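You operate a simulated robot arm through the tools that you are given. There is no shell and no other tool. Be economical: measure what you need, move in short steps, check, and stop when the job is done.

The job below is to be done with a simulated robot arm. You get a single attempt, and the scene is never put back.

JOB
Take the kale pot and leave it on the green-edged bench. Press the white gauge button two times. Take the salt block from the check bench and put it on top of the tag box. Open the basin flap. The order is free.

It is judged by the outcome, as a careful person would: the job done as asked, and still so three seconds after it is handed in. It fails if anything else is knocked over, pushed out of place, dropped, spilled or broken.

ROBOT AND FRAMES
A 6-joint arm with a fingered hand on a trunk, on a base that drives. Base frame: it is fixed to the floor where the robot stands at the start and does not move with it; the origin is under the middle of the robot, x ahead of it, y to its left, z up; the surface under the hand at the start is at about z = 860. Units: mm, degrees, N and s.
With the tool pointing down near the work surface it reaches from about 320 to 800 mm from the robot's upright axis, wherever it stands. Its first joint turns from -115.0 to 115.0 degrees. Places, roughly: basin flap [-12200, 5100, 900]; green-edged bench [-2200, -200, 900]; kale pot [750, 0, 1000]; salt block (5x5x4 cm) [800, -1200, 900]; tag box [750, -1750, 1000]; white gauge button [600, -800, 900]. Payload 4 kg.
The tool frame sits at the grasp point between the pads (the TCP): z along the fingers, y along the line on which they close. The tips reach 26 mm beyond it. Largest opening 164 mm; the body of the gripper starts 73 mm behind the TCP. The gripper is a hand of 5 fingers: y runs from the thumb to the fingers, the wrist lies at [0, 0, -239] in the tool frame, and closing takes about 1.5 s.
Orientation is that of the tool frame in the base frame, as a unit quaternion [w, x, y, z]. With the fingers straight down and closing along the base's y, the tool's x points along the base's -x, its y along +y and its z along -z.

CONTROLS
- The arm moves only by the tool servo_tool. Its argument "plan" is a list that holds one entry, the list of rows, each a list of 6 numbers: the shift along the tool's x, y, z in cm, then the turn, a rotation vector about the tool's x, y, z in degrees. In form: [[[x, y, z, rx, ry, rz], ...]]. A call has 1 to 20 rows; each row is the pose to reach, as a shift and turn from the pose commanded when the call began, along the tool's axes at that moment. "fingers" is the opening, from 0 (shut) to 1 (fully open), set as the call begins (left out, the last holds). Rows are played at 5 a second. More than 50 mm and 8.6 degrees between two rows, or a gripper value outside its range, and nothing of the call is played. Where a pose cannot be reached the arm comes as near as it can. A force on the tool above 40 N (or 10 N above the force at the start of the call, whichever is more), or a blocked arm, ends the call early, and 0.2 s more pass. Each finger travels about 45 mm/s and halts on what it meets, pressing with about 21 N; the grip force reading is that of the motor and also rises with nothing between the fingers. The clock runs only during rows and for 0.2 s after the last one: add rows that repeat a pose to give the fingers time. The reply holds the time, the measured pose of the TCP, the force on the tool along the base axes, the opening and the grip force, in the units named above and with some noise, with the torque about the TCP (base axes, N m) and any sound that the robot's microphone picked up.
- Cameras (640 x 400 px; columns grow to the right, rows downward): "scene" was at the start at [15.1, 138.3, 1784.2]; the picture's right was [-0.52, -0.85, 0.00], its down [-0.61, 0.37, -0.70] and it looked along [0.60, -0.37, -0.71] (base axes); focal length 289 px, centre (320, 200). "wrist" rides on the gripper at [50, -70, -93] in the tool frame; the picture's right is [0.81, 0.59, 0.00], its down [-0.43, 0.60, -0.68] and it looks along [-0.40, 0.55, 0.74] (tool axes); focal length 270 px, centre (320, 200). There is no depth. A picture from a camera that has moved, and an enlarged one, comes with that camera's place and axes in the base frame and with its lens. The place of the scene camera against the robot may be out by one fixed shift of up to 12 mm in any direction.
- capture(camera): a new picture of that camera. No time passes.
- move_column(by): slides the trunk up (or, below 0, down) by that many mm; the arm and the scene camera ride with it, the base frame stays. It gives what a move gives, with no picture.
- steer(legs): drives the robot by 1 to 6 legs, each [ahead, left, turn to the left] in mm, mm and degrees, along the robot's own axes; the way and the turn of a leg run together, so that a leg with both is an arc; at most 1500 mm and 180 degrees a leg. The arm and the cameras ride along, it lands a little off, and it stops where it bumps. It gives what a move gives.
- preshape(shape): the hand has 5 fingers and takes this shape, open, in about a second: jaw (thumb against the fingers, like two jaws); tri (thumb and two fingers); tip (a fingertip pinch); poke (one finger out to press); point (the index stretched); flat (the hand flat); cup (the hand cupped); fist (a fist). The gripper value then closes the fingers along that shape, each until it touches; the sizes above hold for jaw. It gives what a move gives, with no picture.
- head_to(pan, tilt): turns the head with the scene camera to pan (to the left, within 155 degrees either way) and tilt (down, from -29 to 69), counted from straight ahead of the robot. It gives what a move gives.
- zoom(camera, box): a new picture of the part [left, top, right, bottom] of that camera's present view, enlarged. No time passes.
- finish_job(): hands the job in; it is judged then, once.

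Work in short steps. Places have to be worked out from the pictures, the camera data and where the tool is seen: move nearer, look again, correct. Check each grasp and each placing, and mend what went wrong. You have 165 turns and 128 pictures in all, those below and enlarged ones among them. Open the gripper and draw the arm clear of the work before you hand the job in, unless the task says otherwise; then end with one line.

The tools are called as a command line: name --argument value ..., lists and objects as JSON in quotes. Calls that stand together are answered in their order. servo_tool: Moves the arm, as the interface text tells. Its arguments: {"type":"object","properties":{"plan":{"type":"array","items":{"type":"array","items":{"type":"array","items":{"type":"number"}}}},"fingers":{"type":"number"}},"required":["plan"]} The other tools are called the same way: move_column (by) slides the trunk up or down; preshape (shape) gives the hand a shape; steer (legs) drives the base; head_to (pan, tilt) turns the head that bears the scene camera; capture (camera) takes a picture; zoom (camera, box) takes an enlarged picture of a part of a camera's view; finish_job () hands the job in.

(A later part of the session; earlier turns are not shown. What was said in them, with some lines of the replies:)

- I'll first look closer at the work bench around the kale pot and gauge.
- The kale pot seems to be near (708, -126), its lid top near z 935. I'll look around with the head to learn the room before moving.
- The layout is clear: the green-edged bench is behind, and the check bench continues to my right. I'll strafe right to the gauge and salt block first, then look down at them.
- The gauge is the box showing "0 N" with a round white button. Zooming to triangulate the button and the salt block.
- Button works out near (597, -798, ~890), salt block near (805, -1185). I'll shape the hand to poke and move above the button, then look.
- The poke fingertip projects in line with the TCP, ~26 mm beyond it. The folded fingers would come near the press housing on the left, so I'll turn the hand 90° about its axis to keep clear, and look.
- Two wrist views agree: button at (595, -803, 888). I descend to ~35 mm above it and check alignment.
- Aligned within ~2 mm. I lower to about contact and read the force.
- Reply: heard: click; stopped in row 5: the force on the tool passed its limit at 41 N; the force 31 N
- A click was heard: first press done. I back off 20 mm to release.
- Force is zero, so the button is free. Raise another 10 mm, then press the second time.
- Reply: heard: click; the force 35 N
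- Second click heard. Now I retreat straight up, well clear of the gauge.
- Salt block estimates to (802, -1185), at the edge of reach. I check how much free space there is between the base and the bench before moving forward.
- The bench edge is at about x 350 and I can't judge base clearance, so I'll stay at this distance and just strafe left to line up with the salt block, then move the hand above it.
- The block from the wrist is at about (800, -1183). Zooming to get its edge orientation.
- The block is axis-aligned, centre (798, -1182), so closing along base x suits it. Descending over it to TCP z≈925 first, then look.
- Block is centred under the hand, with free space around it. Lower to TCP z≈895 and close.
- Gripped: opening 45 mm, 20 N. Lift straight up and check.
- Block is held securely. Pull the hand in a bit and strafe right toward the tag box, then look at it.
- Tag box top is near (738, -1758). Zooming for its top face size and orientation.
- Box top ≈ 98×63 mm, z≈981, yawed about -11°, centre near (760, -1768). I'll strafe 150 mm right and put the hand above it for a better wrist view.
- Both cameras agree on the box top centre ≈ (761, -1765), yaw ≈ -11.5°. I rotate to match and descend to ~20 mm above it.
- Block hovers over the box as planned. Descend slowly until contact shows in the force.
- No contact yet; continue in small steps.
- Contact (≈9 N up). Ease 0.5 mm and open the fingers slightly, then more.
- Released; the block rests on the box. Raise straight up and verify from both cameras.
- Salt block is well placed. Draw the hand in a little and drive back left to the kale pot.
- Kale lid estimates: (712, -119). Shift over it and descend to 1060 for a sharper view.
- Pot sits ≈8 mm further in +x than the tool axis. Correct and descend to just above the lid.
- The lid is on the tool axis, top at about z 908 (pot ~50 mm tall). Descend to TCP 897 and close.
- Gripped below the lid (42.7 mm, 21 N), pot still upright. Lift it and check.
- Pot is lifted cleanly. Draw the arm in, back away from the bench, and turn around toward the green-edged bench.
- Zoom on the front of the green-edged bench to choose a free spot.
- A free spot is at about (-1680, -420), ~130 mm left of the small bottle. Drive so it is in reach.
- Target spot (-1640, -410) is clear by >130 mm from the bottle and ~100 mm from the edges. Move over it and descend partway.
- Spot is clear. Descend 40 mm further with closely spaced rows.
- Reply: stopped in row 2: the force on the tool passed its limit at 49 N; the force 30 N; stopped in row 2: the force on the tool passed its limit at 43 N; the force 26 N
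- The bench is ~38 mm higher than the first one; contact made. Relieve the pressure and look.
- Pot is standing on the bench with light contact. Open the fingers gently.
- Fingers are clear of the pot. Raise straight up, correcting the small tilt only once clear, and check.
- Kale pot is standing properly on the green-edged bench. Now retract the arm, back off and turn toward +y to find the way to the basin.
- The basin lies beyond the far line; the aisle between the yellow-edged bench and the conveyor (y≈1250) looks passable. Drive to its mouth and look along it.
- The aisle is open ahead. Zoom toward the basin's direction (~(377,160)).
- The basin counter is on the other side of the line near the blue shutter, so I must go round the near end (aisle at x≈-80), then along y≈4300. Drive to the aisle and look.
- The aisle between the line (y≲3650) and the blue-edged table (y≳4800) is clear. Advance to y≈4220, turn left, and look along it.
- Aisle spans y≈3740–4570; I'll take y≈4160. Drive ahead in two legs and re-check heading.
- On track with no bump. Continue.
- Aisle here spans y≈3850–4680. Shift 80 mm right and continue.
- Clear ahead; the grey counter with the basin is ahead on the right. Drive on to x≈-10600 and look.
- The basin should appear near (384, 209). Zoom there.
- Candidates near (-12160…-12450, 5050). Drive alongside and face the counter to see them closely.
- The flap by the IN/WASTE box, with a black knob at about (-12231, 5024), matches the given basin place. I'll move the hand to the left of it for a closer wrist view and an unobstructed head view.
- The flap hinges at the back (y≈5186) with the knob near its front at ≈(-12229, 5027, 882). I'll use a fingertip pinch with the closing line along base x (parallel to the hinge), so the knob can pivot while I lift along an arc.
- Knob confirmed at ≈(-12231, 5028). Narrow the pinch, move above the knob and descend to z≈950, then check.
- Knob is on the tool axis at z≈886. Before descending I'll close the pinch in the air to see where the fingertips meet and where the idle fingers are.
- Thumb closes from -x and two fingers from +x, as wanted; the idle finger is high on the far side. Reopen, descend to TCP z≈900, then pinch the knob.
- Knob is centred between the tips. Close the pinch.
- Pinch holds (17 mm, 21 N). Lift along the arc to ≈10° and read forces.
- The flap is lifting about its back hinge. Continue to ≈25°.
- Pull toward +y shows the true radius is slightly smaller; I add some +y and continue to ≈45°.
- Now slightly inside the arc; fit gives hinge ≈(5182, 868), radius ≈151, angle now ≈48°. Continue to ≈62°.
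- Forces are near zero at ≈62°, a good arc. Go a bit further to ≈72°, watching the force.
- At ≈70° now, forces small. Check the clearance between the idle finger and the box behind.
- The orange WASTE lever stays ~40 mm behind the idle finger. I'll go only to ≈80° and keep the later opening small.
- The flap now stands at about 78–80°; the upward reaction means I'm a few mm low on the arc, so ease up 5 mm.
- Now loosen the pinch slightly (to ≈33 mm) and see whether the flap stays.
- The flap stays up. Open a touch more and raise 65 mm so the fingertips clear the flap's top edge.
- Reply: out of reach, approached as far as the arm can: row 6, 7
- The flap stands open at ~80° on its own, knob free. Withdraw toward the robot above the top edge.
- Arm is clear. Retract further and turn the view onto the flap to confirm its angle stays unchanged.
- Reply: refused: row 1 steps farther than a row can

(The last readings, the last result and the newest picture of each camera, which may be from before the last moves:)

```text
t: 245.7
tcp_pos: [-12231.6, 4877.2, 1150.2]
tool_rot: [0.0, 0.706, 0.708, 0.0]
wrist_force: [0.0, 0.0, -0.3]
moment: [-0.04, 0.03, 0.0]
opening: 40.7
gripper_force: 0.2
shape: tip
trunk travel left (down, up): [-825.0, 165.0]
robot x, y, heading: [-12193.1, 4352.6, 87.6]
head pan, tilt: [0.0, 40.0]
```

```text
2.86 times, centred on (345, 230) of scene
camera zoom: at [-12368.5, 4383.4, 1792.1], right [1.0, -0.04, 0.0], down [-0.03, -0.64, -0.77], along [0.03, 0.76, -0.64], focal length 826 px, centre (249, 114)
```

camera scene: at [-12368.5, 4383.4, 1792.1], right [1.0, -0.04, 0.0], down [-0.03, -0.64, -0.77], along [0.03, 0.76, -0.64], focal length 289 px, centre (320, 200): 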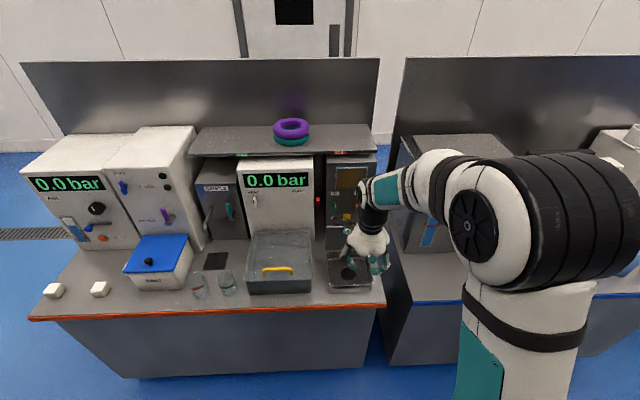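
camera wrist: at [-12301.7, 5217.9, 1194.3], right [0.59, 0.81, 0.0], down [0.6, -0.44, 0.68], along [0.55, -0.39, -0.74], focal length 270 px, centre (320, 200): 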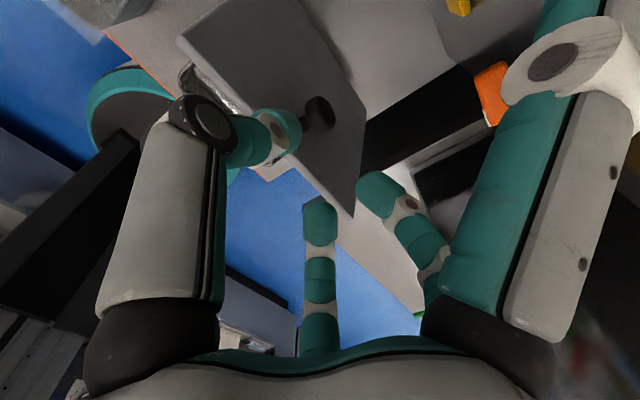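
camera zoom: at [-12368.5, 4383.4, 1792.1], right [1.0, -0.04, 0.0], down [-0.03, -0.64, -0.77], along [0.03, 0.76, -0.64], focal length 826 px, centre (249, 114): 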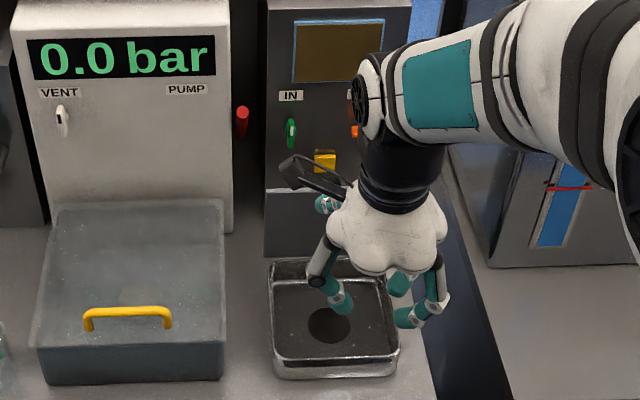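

That step was too long; use shorter rows to move the hand right and back.

servo_tool --plan '[[[-2, 3, -1, 0, 0, 0], [-4, 6, -2, 0, 0, 0], [-6, 9, -3, 0, 0, 0], [-8, 12, -3, 0, 0, 0], [-10, 15, -3, 0, 0, 0], [-10, 18, -3, 0, 0, 0], [-10, 18, -3, 0, 0, 0]]]'

zoom --camera "scene" --box '[300, 160, 390, 300]'

```text
t: 247.3
tcp_pos: [-12053.3, 4778.7, 1181.3]
tool_rot: [-0.001, 0.707, 0.707, 0.001]
wrist_force: [-0.2, 0.2, 0.9]
moment: [-0.03, 0.01, -0.01]
opening: 40.5
gripper_force: 0.0
shape: tip
trunk travel left (down, up): [-825.0, 165.0]
robot x, y, heading: [-12189.8, 4351.8, 87.7]
head pan, tilt: [0.0, 40.0]
```

```text
2.86 times, centred on (345, 230) of scene
camera zoom: at [-12369.0, 4381.0, 1792.1], right [1.0, -0.04, 0.0], down [-0.03, -0.64, -0.77], along [0.03, 0.77, -0.64], focal length 826 px, centre (249, 114)
```

zoom: 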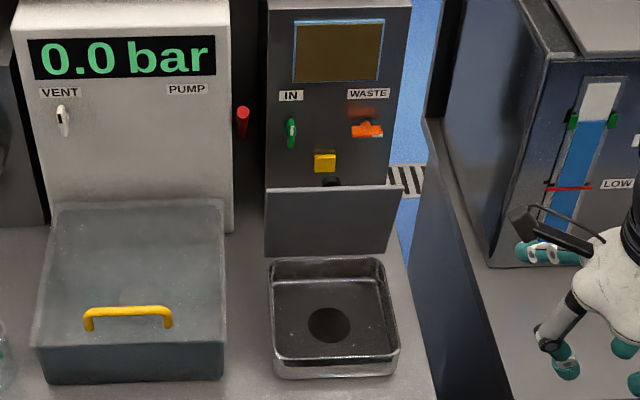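

The flap holds steady at about 76–78°. For good measure I'll nudge it nearer to upright from the front with a fist, watching forces.

preshape --shape "fist"

servo_tool --plan '[[[2, -3.5, 1, 0, 0, 0], [4, -7, 2, 0, 0, 0], [6, -10.5, 4, 0, 0, 0], [8, -14, 7, 0, 0, 0], [11, -17, 10, 0, 0, 0], [15, -17, 13, 0, 0, 0], [18, -17, 16, 0, 0, 0], [21, -17, 18, 0, 0, 0], [21, -17, 18, 0, 0, 0]]]'

zoom --camera "scene" --box '[290, 140, 410, 300]'

capture --camera "wrist"

```text
t: 248.2
tcp_pos: [-12052.1, 4778.0, 1182.0]
tool_rot: [0.0, 0.707, 0.708, 0.001]
wrist_force: [1.1, -0.4, -0.3]
moment: [0.01, -0.01, 0.04]
opening: 0.1
gripper_force: 0.0
shape: fist
trunk travel left (down, up): [-825.0, 165.0]
robot x, y, heading: [-12189.7, 4354.0, 87.5]
head pan, tilt: [0.0, 40.0]
```

```text
refused: row 4 steps farther than a row can; nothing moved
```

```text
2.50 times, centred on (350, 220) of scene
camera zoom: at [-12368.4, 4381.7, 1792.2], right [1.0, -0.04, 0.0], down [-0.03, -0.64, -0.77], along [0.03, 0.77, -0.64], focal length 723 px, centre (245, 150)
```

zoom: 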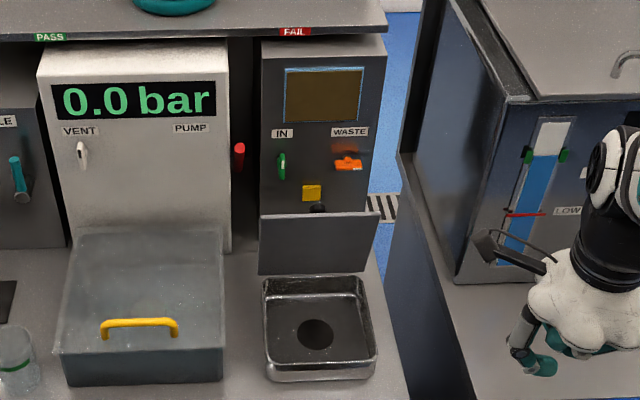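

```text
20 pictures are left
camera wrist: at [-12121.5, 4828.8, 1274.5], right [0.59, 0.81, 0.0], down [0.6, -0.43, 0.68], along [0.55, -0.4, -0.74], focal length 270 px, centre (320, 200)
```

wrist: 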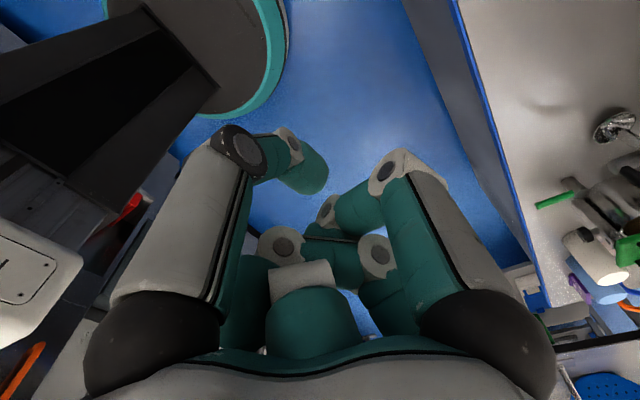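

Flap unchanged. Retry the approach with shorter rows, stopping in front of the flap.

servo_tool --plan '[[[2, -3.5, 1, 0, 0, 0], [4, -7, 2, 0, 0, 0], [6, -10.5, 4, 0, 0, 0], [8, -13.5, 6, 0, 0, 0], [10, -16, 9, 0, 0, 0], [13, -17, 12, 0, 0, 0], [16, -17, 15, 0, 0, 0], [19, -17, 17, 0, 0, 0], [21, -17, 18, 0, 0, 0], [21, -17, 18, 0, 0, 0]]]'

zoom --camera "scene" --box '[290, 140, 410, 300]'

capture --camera "wrist"

```text
t: 250.4
tcp_pos: [-12221.5, 4987.8, 1001.5]
tool_rot: [0.0, 0.707, 0.707, 0.001]
wrist_force: [0.0, -0.7, 0.1]
moment: [0.05, 0.01, 0.01]
opening: 0.2
gripper_force: 0.2
shape: fist
trunk travel left (down, up): [-825.0, 165.0]
robot x, y, heading: [-12188.1, 4356.1, 87.9]
head pan, tilt: [0.0, 40.0]
```

```text
2.50 times, centred on (350, 220) of scene
camera zoom: at [-12368.5, 4381.4, 1792.2], right [1.0, -0.04, 0.0], down [-0.03, -0.64, -0.77], along [0.03, 0.77, -0.64], focal length 723 px, centre (245, 150)
```

zoom: 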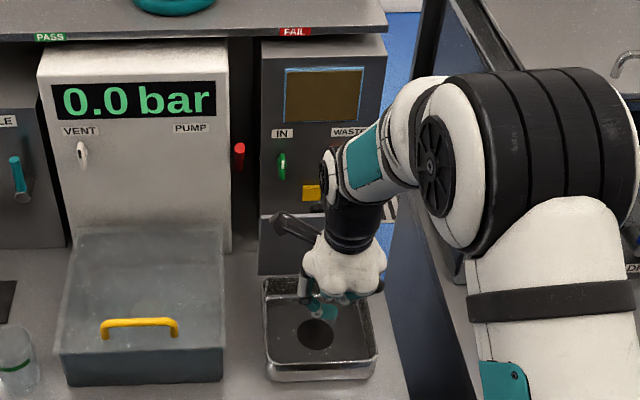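

```text
18 pictures are left
camera wrist: at [-12291.9, 5038.1, 1094.9], right [0.59, 0.81, 0.0], down [0.6, -0.43, 0.68], along [0.55, -0.4, -0.74], focal length 270 px, centre (320, 200)
```

wrist: 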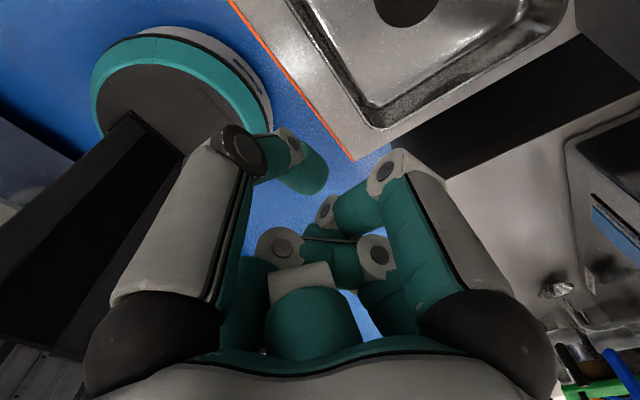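

Positioned in front. Advance slowly toward the flap.

servo_tool --plan '[[[2, 0, 0, 0, 0, 0], [4, 0, 0, 0, 0, 0], [6, 0, 0, 0, 0, 0], [7.5, 0, 0, 0, 0, 0], [7.5, 0, 0, 0, 0, 0]]]'

zoom --camera "scene" --box '[310, 170, 400, 280]'

```text
t: 251.6
tcp_pos: [-12221.6, 5064.1, 1000.2]
tool_rot: [-0.001, 0.706, 0.708, 0.001]
wrist_force: [0.7, -0.8, 1.1]
moment: [-0.01, 0.0, 0.04]
opening: 0.0
gripper_force: 0.0
shape: fist
trunk travel left (down, up): [-825.0, 165.0]
robot x, y, heading: [-12186.8, 4352.0, 87.5]
head pan, tilt: [0.0, 40.0]
```

```text
3.64 times, centred on (355, 225) of scene
camera zoom: at [-12368.4, 4381.7, 1792.2], right [1.0, -0.04, 0.0], down [-0.03, -0.64, -0.77], along [0.03, 0.77, -0.64], focal length 1051 px, centre (193, 109)
```

zoom: 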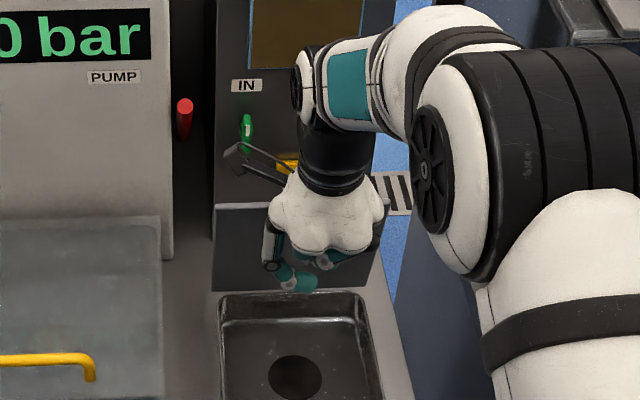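

No contact yet. Advance 30 mm more in small rows.

servo_tool --plan '[[[1, 0, 0, 0, 0, 0], [2, 0, 0, 0, 0, 0], [3, 0, 0, 0, 0, 0], [3, 0, 0, 0, 0, 0]]]'

servo_tool --plan '[[[0.7, 0, 0, 0, 0, 0], [1.4, 0, 0, 0, 0, 0], [1.4, 0, 0, 0, 0, 0]]]'

zoom --camera "scene" --box '[310, 170, 400, 280]'

```text
t: 252.6
tcp_pos: [-12221.8, 5094.0, 1001.4]
tool_rot: [-0.001, 0.707, 0.707, 0.001]
wrist_force: [1.3, 0.4, 0.4]
moment: [-0.01, 0.0, 0.03]
opening: 0.0
gripper_force: 0.0
shape: fist
trunk travel left (down, up): [-825.0, 165.0]
robot x, y, heading: [-12190.4, 4350.6, 87.3]
head pan, tilt: [0.0, 40.0]
```

```text
t: 253.4
tcp_pos: [-12221.1, 5108.0, 1001.6]
tool_rot: [-0.001, 0.708, 0.707, 0.0]
wrist_force: [0.4, -0.3, -0.5]
moment: [0.05, 0.03, 0.02]
opening: 0.0
gripper_force: 0.2
shape: fist
trunk travel left (down, up): [-825.0, 165.0]
robot x, y, heading: [-12190.2, 4353.5, 87.3]
head pan, tilt: [0.0, 40.0]
```

```text
3.64 times, centred on (355, 225) of scene
camera zoom: at [-12368.4, 4381.9, 1792.2], right [1.0, -0.04, 0.0], down [-0.03, -0.64, -0.77], along [0.03, 0.77, -0.64], focal length 1051 px, centre (193, 109)
```

zoom: 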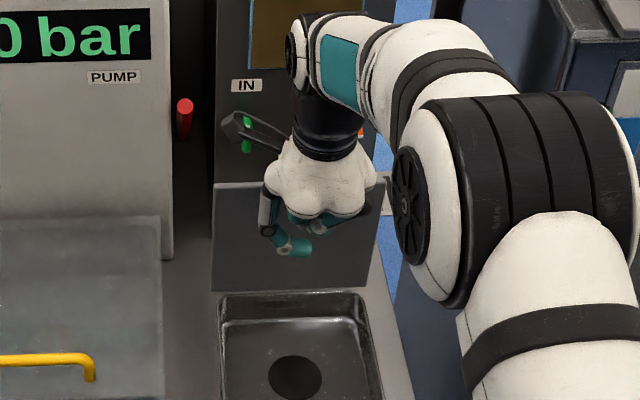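

The flap moved easily to ~82° with negligible force. Push 12 mm more toward upright.

servo_tool --plan '[[[0.6, 0, 0, 0, 0, 0], [1.2, 0, 0, 0, 0, 0], [1.2, 0, 0, 0, 0, 0]]]'

zoom --camera "scene" --box '[310, 170, 400, 280]'

```text
t: 254.2
tcp_pos: [-12221.2, 5120.4, 1000.9]
tool_rot: [0.0, 0.707, 0.707, 0.0]
wrist_force: [0.0, -0.5, 0.6]
moment: [-0.03, -0.05, 0.0]
opening: 0.2
gripper_force: 0.0
shape: fist
trunk travel left (down, up): [-825.0, 165.0]
robot x, y, heading: [-12186.8, 4354.0, 87.6]
head pan, tilt: [0.0, 40.0]
```

```text
3.64 times, centred on (355, 225) of scene
camera zoom: at [-12368.4, 4381.8, 1792.2], right [1.0, -0.04, 0.0], down [-0.03, -0.64, -0.77], along [0.03, 0.77, -0.64], focal length 1051 px, centre (193, 109)
```

zoom: 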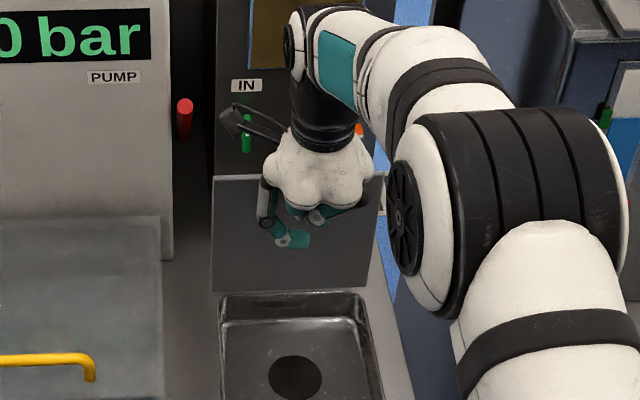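

Now about 86°. Withdraw straight back, then up and clear, open the hand, and verify.

servo_tool --plan '[[[-2, 0, 0, 0, 0, 0], [-5, 0, 0, 0, 0, 0], [-9, 0, 0, 0, 0, 0], [-13, 0, 0, 0, 0, 0], [-17, 0, -3, 0, 0, 0], [-20, 0, -6, 0, 0, 0], [-23, 0, -9, 0, 0, 0], [-26, 2, -12, 0, 0, 0], [-28, 5, -15, 0, 0, 0], [-30, 8, -17, 0, 0, 0], [-31, 11, -18, 0, 0, 0], [-32, 14, -19, 0, 0, 0], [-33, 17, -20, 0, 0, 0], [-33, 17, -20, 0, 0, 0]]]'

preshape --shape "jaw"

capture --camera "scene"

zoom --camera "scene" --box '[290, 150, 400, 300]'

```text
t: 257.2
tcp_pos: [-12049.4, 4786.5, 1201.1]
tool_rot: [-0.001, 0.707, 0.708, 0.0]
wrist_force: [-0.1, 0.2, 0.6]
moment: [0.0, -0.02, -0.01]
opening: 0.0
gripper_force: 0.0
shape: fist
trunk travel left (down, up): [-825.0, 165.0]
robot x, y, heading: [-12188.2, 4354.3, 87.4]
head pan, tilt: [0.0, 40.0]
```

```text
t: 258.1
tcp_pos: [-12049.3, 4787.0, 1200.0]
tool_rot: [0.0, 0.707, 0.707, 0.001]
wrist_force: [-0.3, -0.2, -0.3]
moment: [0.02, -0.03, 0.0]
opening: 163.7
gripper_force: 0.1
shape: jaw
trunk travel left (down, up): [-825.0, 165.0]
robot x, y, heading: [-12188.9, 4358.1, 87.6]
head pan, tilt: [0.0, 40.0]
```

```text
14 pictures are left
camera scene: at [-12368.4, 4381.7, 1792.2], right [1.0, -0.04, 0.0], down [-0.03, -0.64, -0.77], along [0.03, 0.77, -0.64], focal length 289 px, centre (320, 200)
```

scene: 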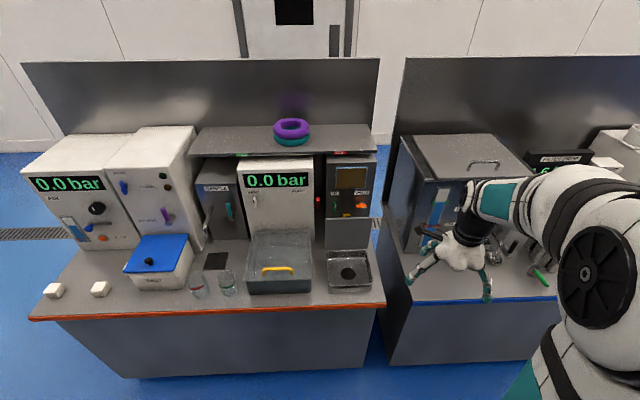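

```text
2.67 times, centred on (345, 225) of scene
camera zoom: at [-12368.4, 4381.7, 1792.2], right [1.0, -0.04, 0.0], down [-0.03, -0.64, -0.77], along [0.03, 0.77, -0.64], focal length 771 px, centre (253, 133)
```

zoom: 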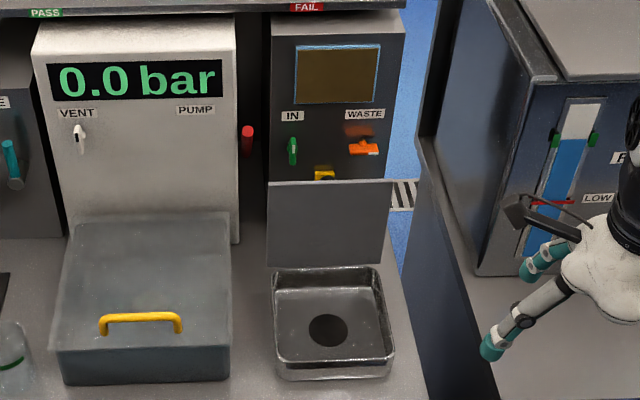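

The flap stands upright and stays; levers and neighbours are unchanged. Back the robot off slightly to be fully clear, then hand in.

steer --legs '[[-200, 0, 0]]'

zoom --camera "scene" --box '[270, 120, 400, 300]'

```text
t: 259.7
tcp_pos: [-12057.8, 4588.2, 1201.0]
tool_rot: [-0.001, 0.706, 0.708, 0.001]
wrist_force: [-0.5, -0.8, -0.3]
moment: [0.01, -0.03, -0.03]
opening: 164.0
gripper_force: 0.1
shape: jaw
trunk travel left (down, up): [-825.0, 165.0]
robot x, y, heading: [-12198.5, 4153.4, 87.6]
head pan, tilt: [0.0, 40.0]
```

```text
2.22 times, centred on (335, 210) of scene
camera zoom: at [-12376.9, 4180.6, 1792.2], right [1.0, -0.04, 0.0], down [-0.03, -0.64, -0.77], along [0.03, 0.77, -0.64], focal length 642 px, centre (287, 178)
```

zoom: 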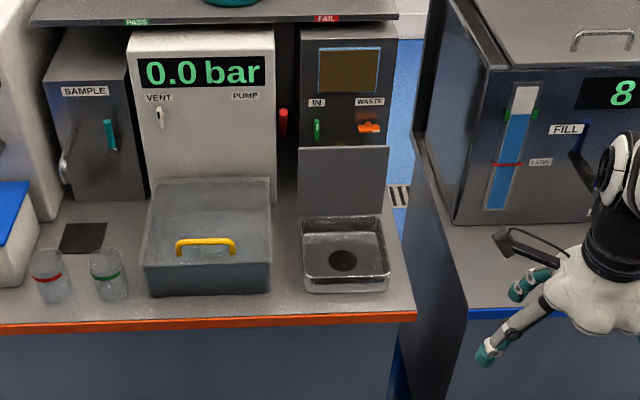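

All four parts are done and the arm is clear; handing in.

finish_job

```text
The job is handed in.
```

All four parts are done and handed in: the kale pot is on the green-edged bench, the white gauge button was pressed twice (two clicks heard), the salt block is on top of the tag box, and the basin flap stands open nearly upright.
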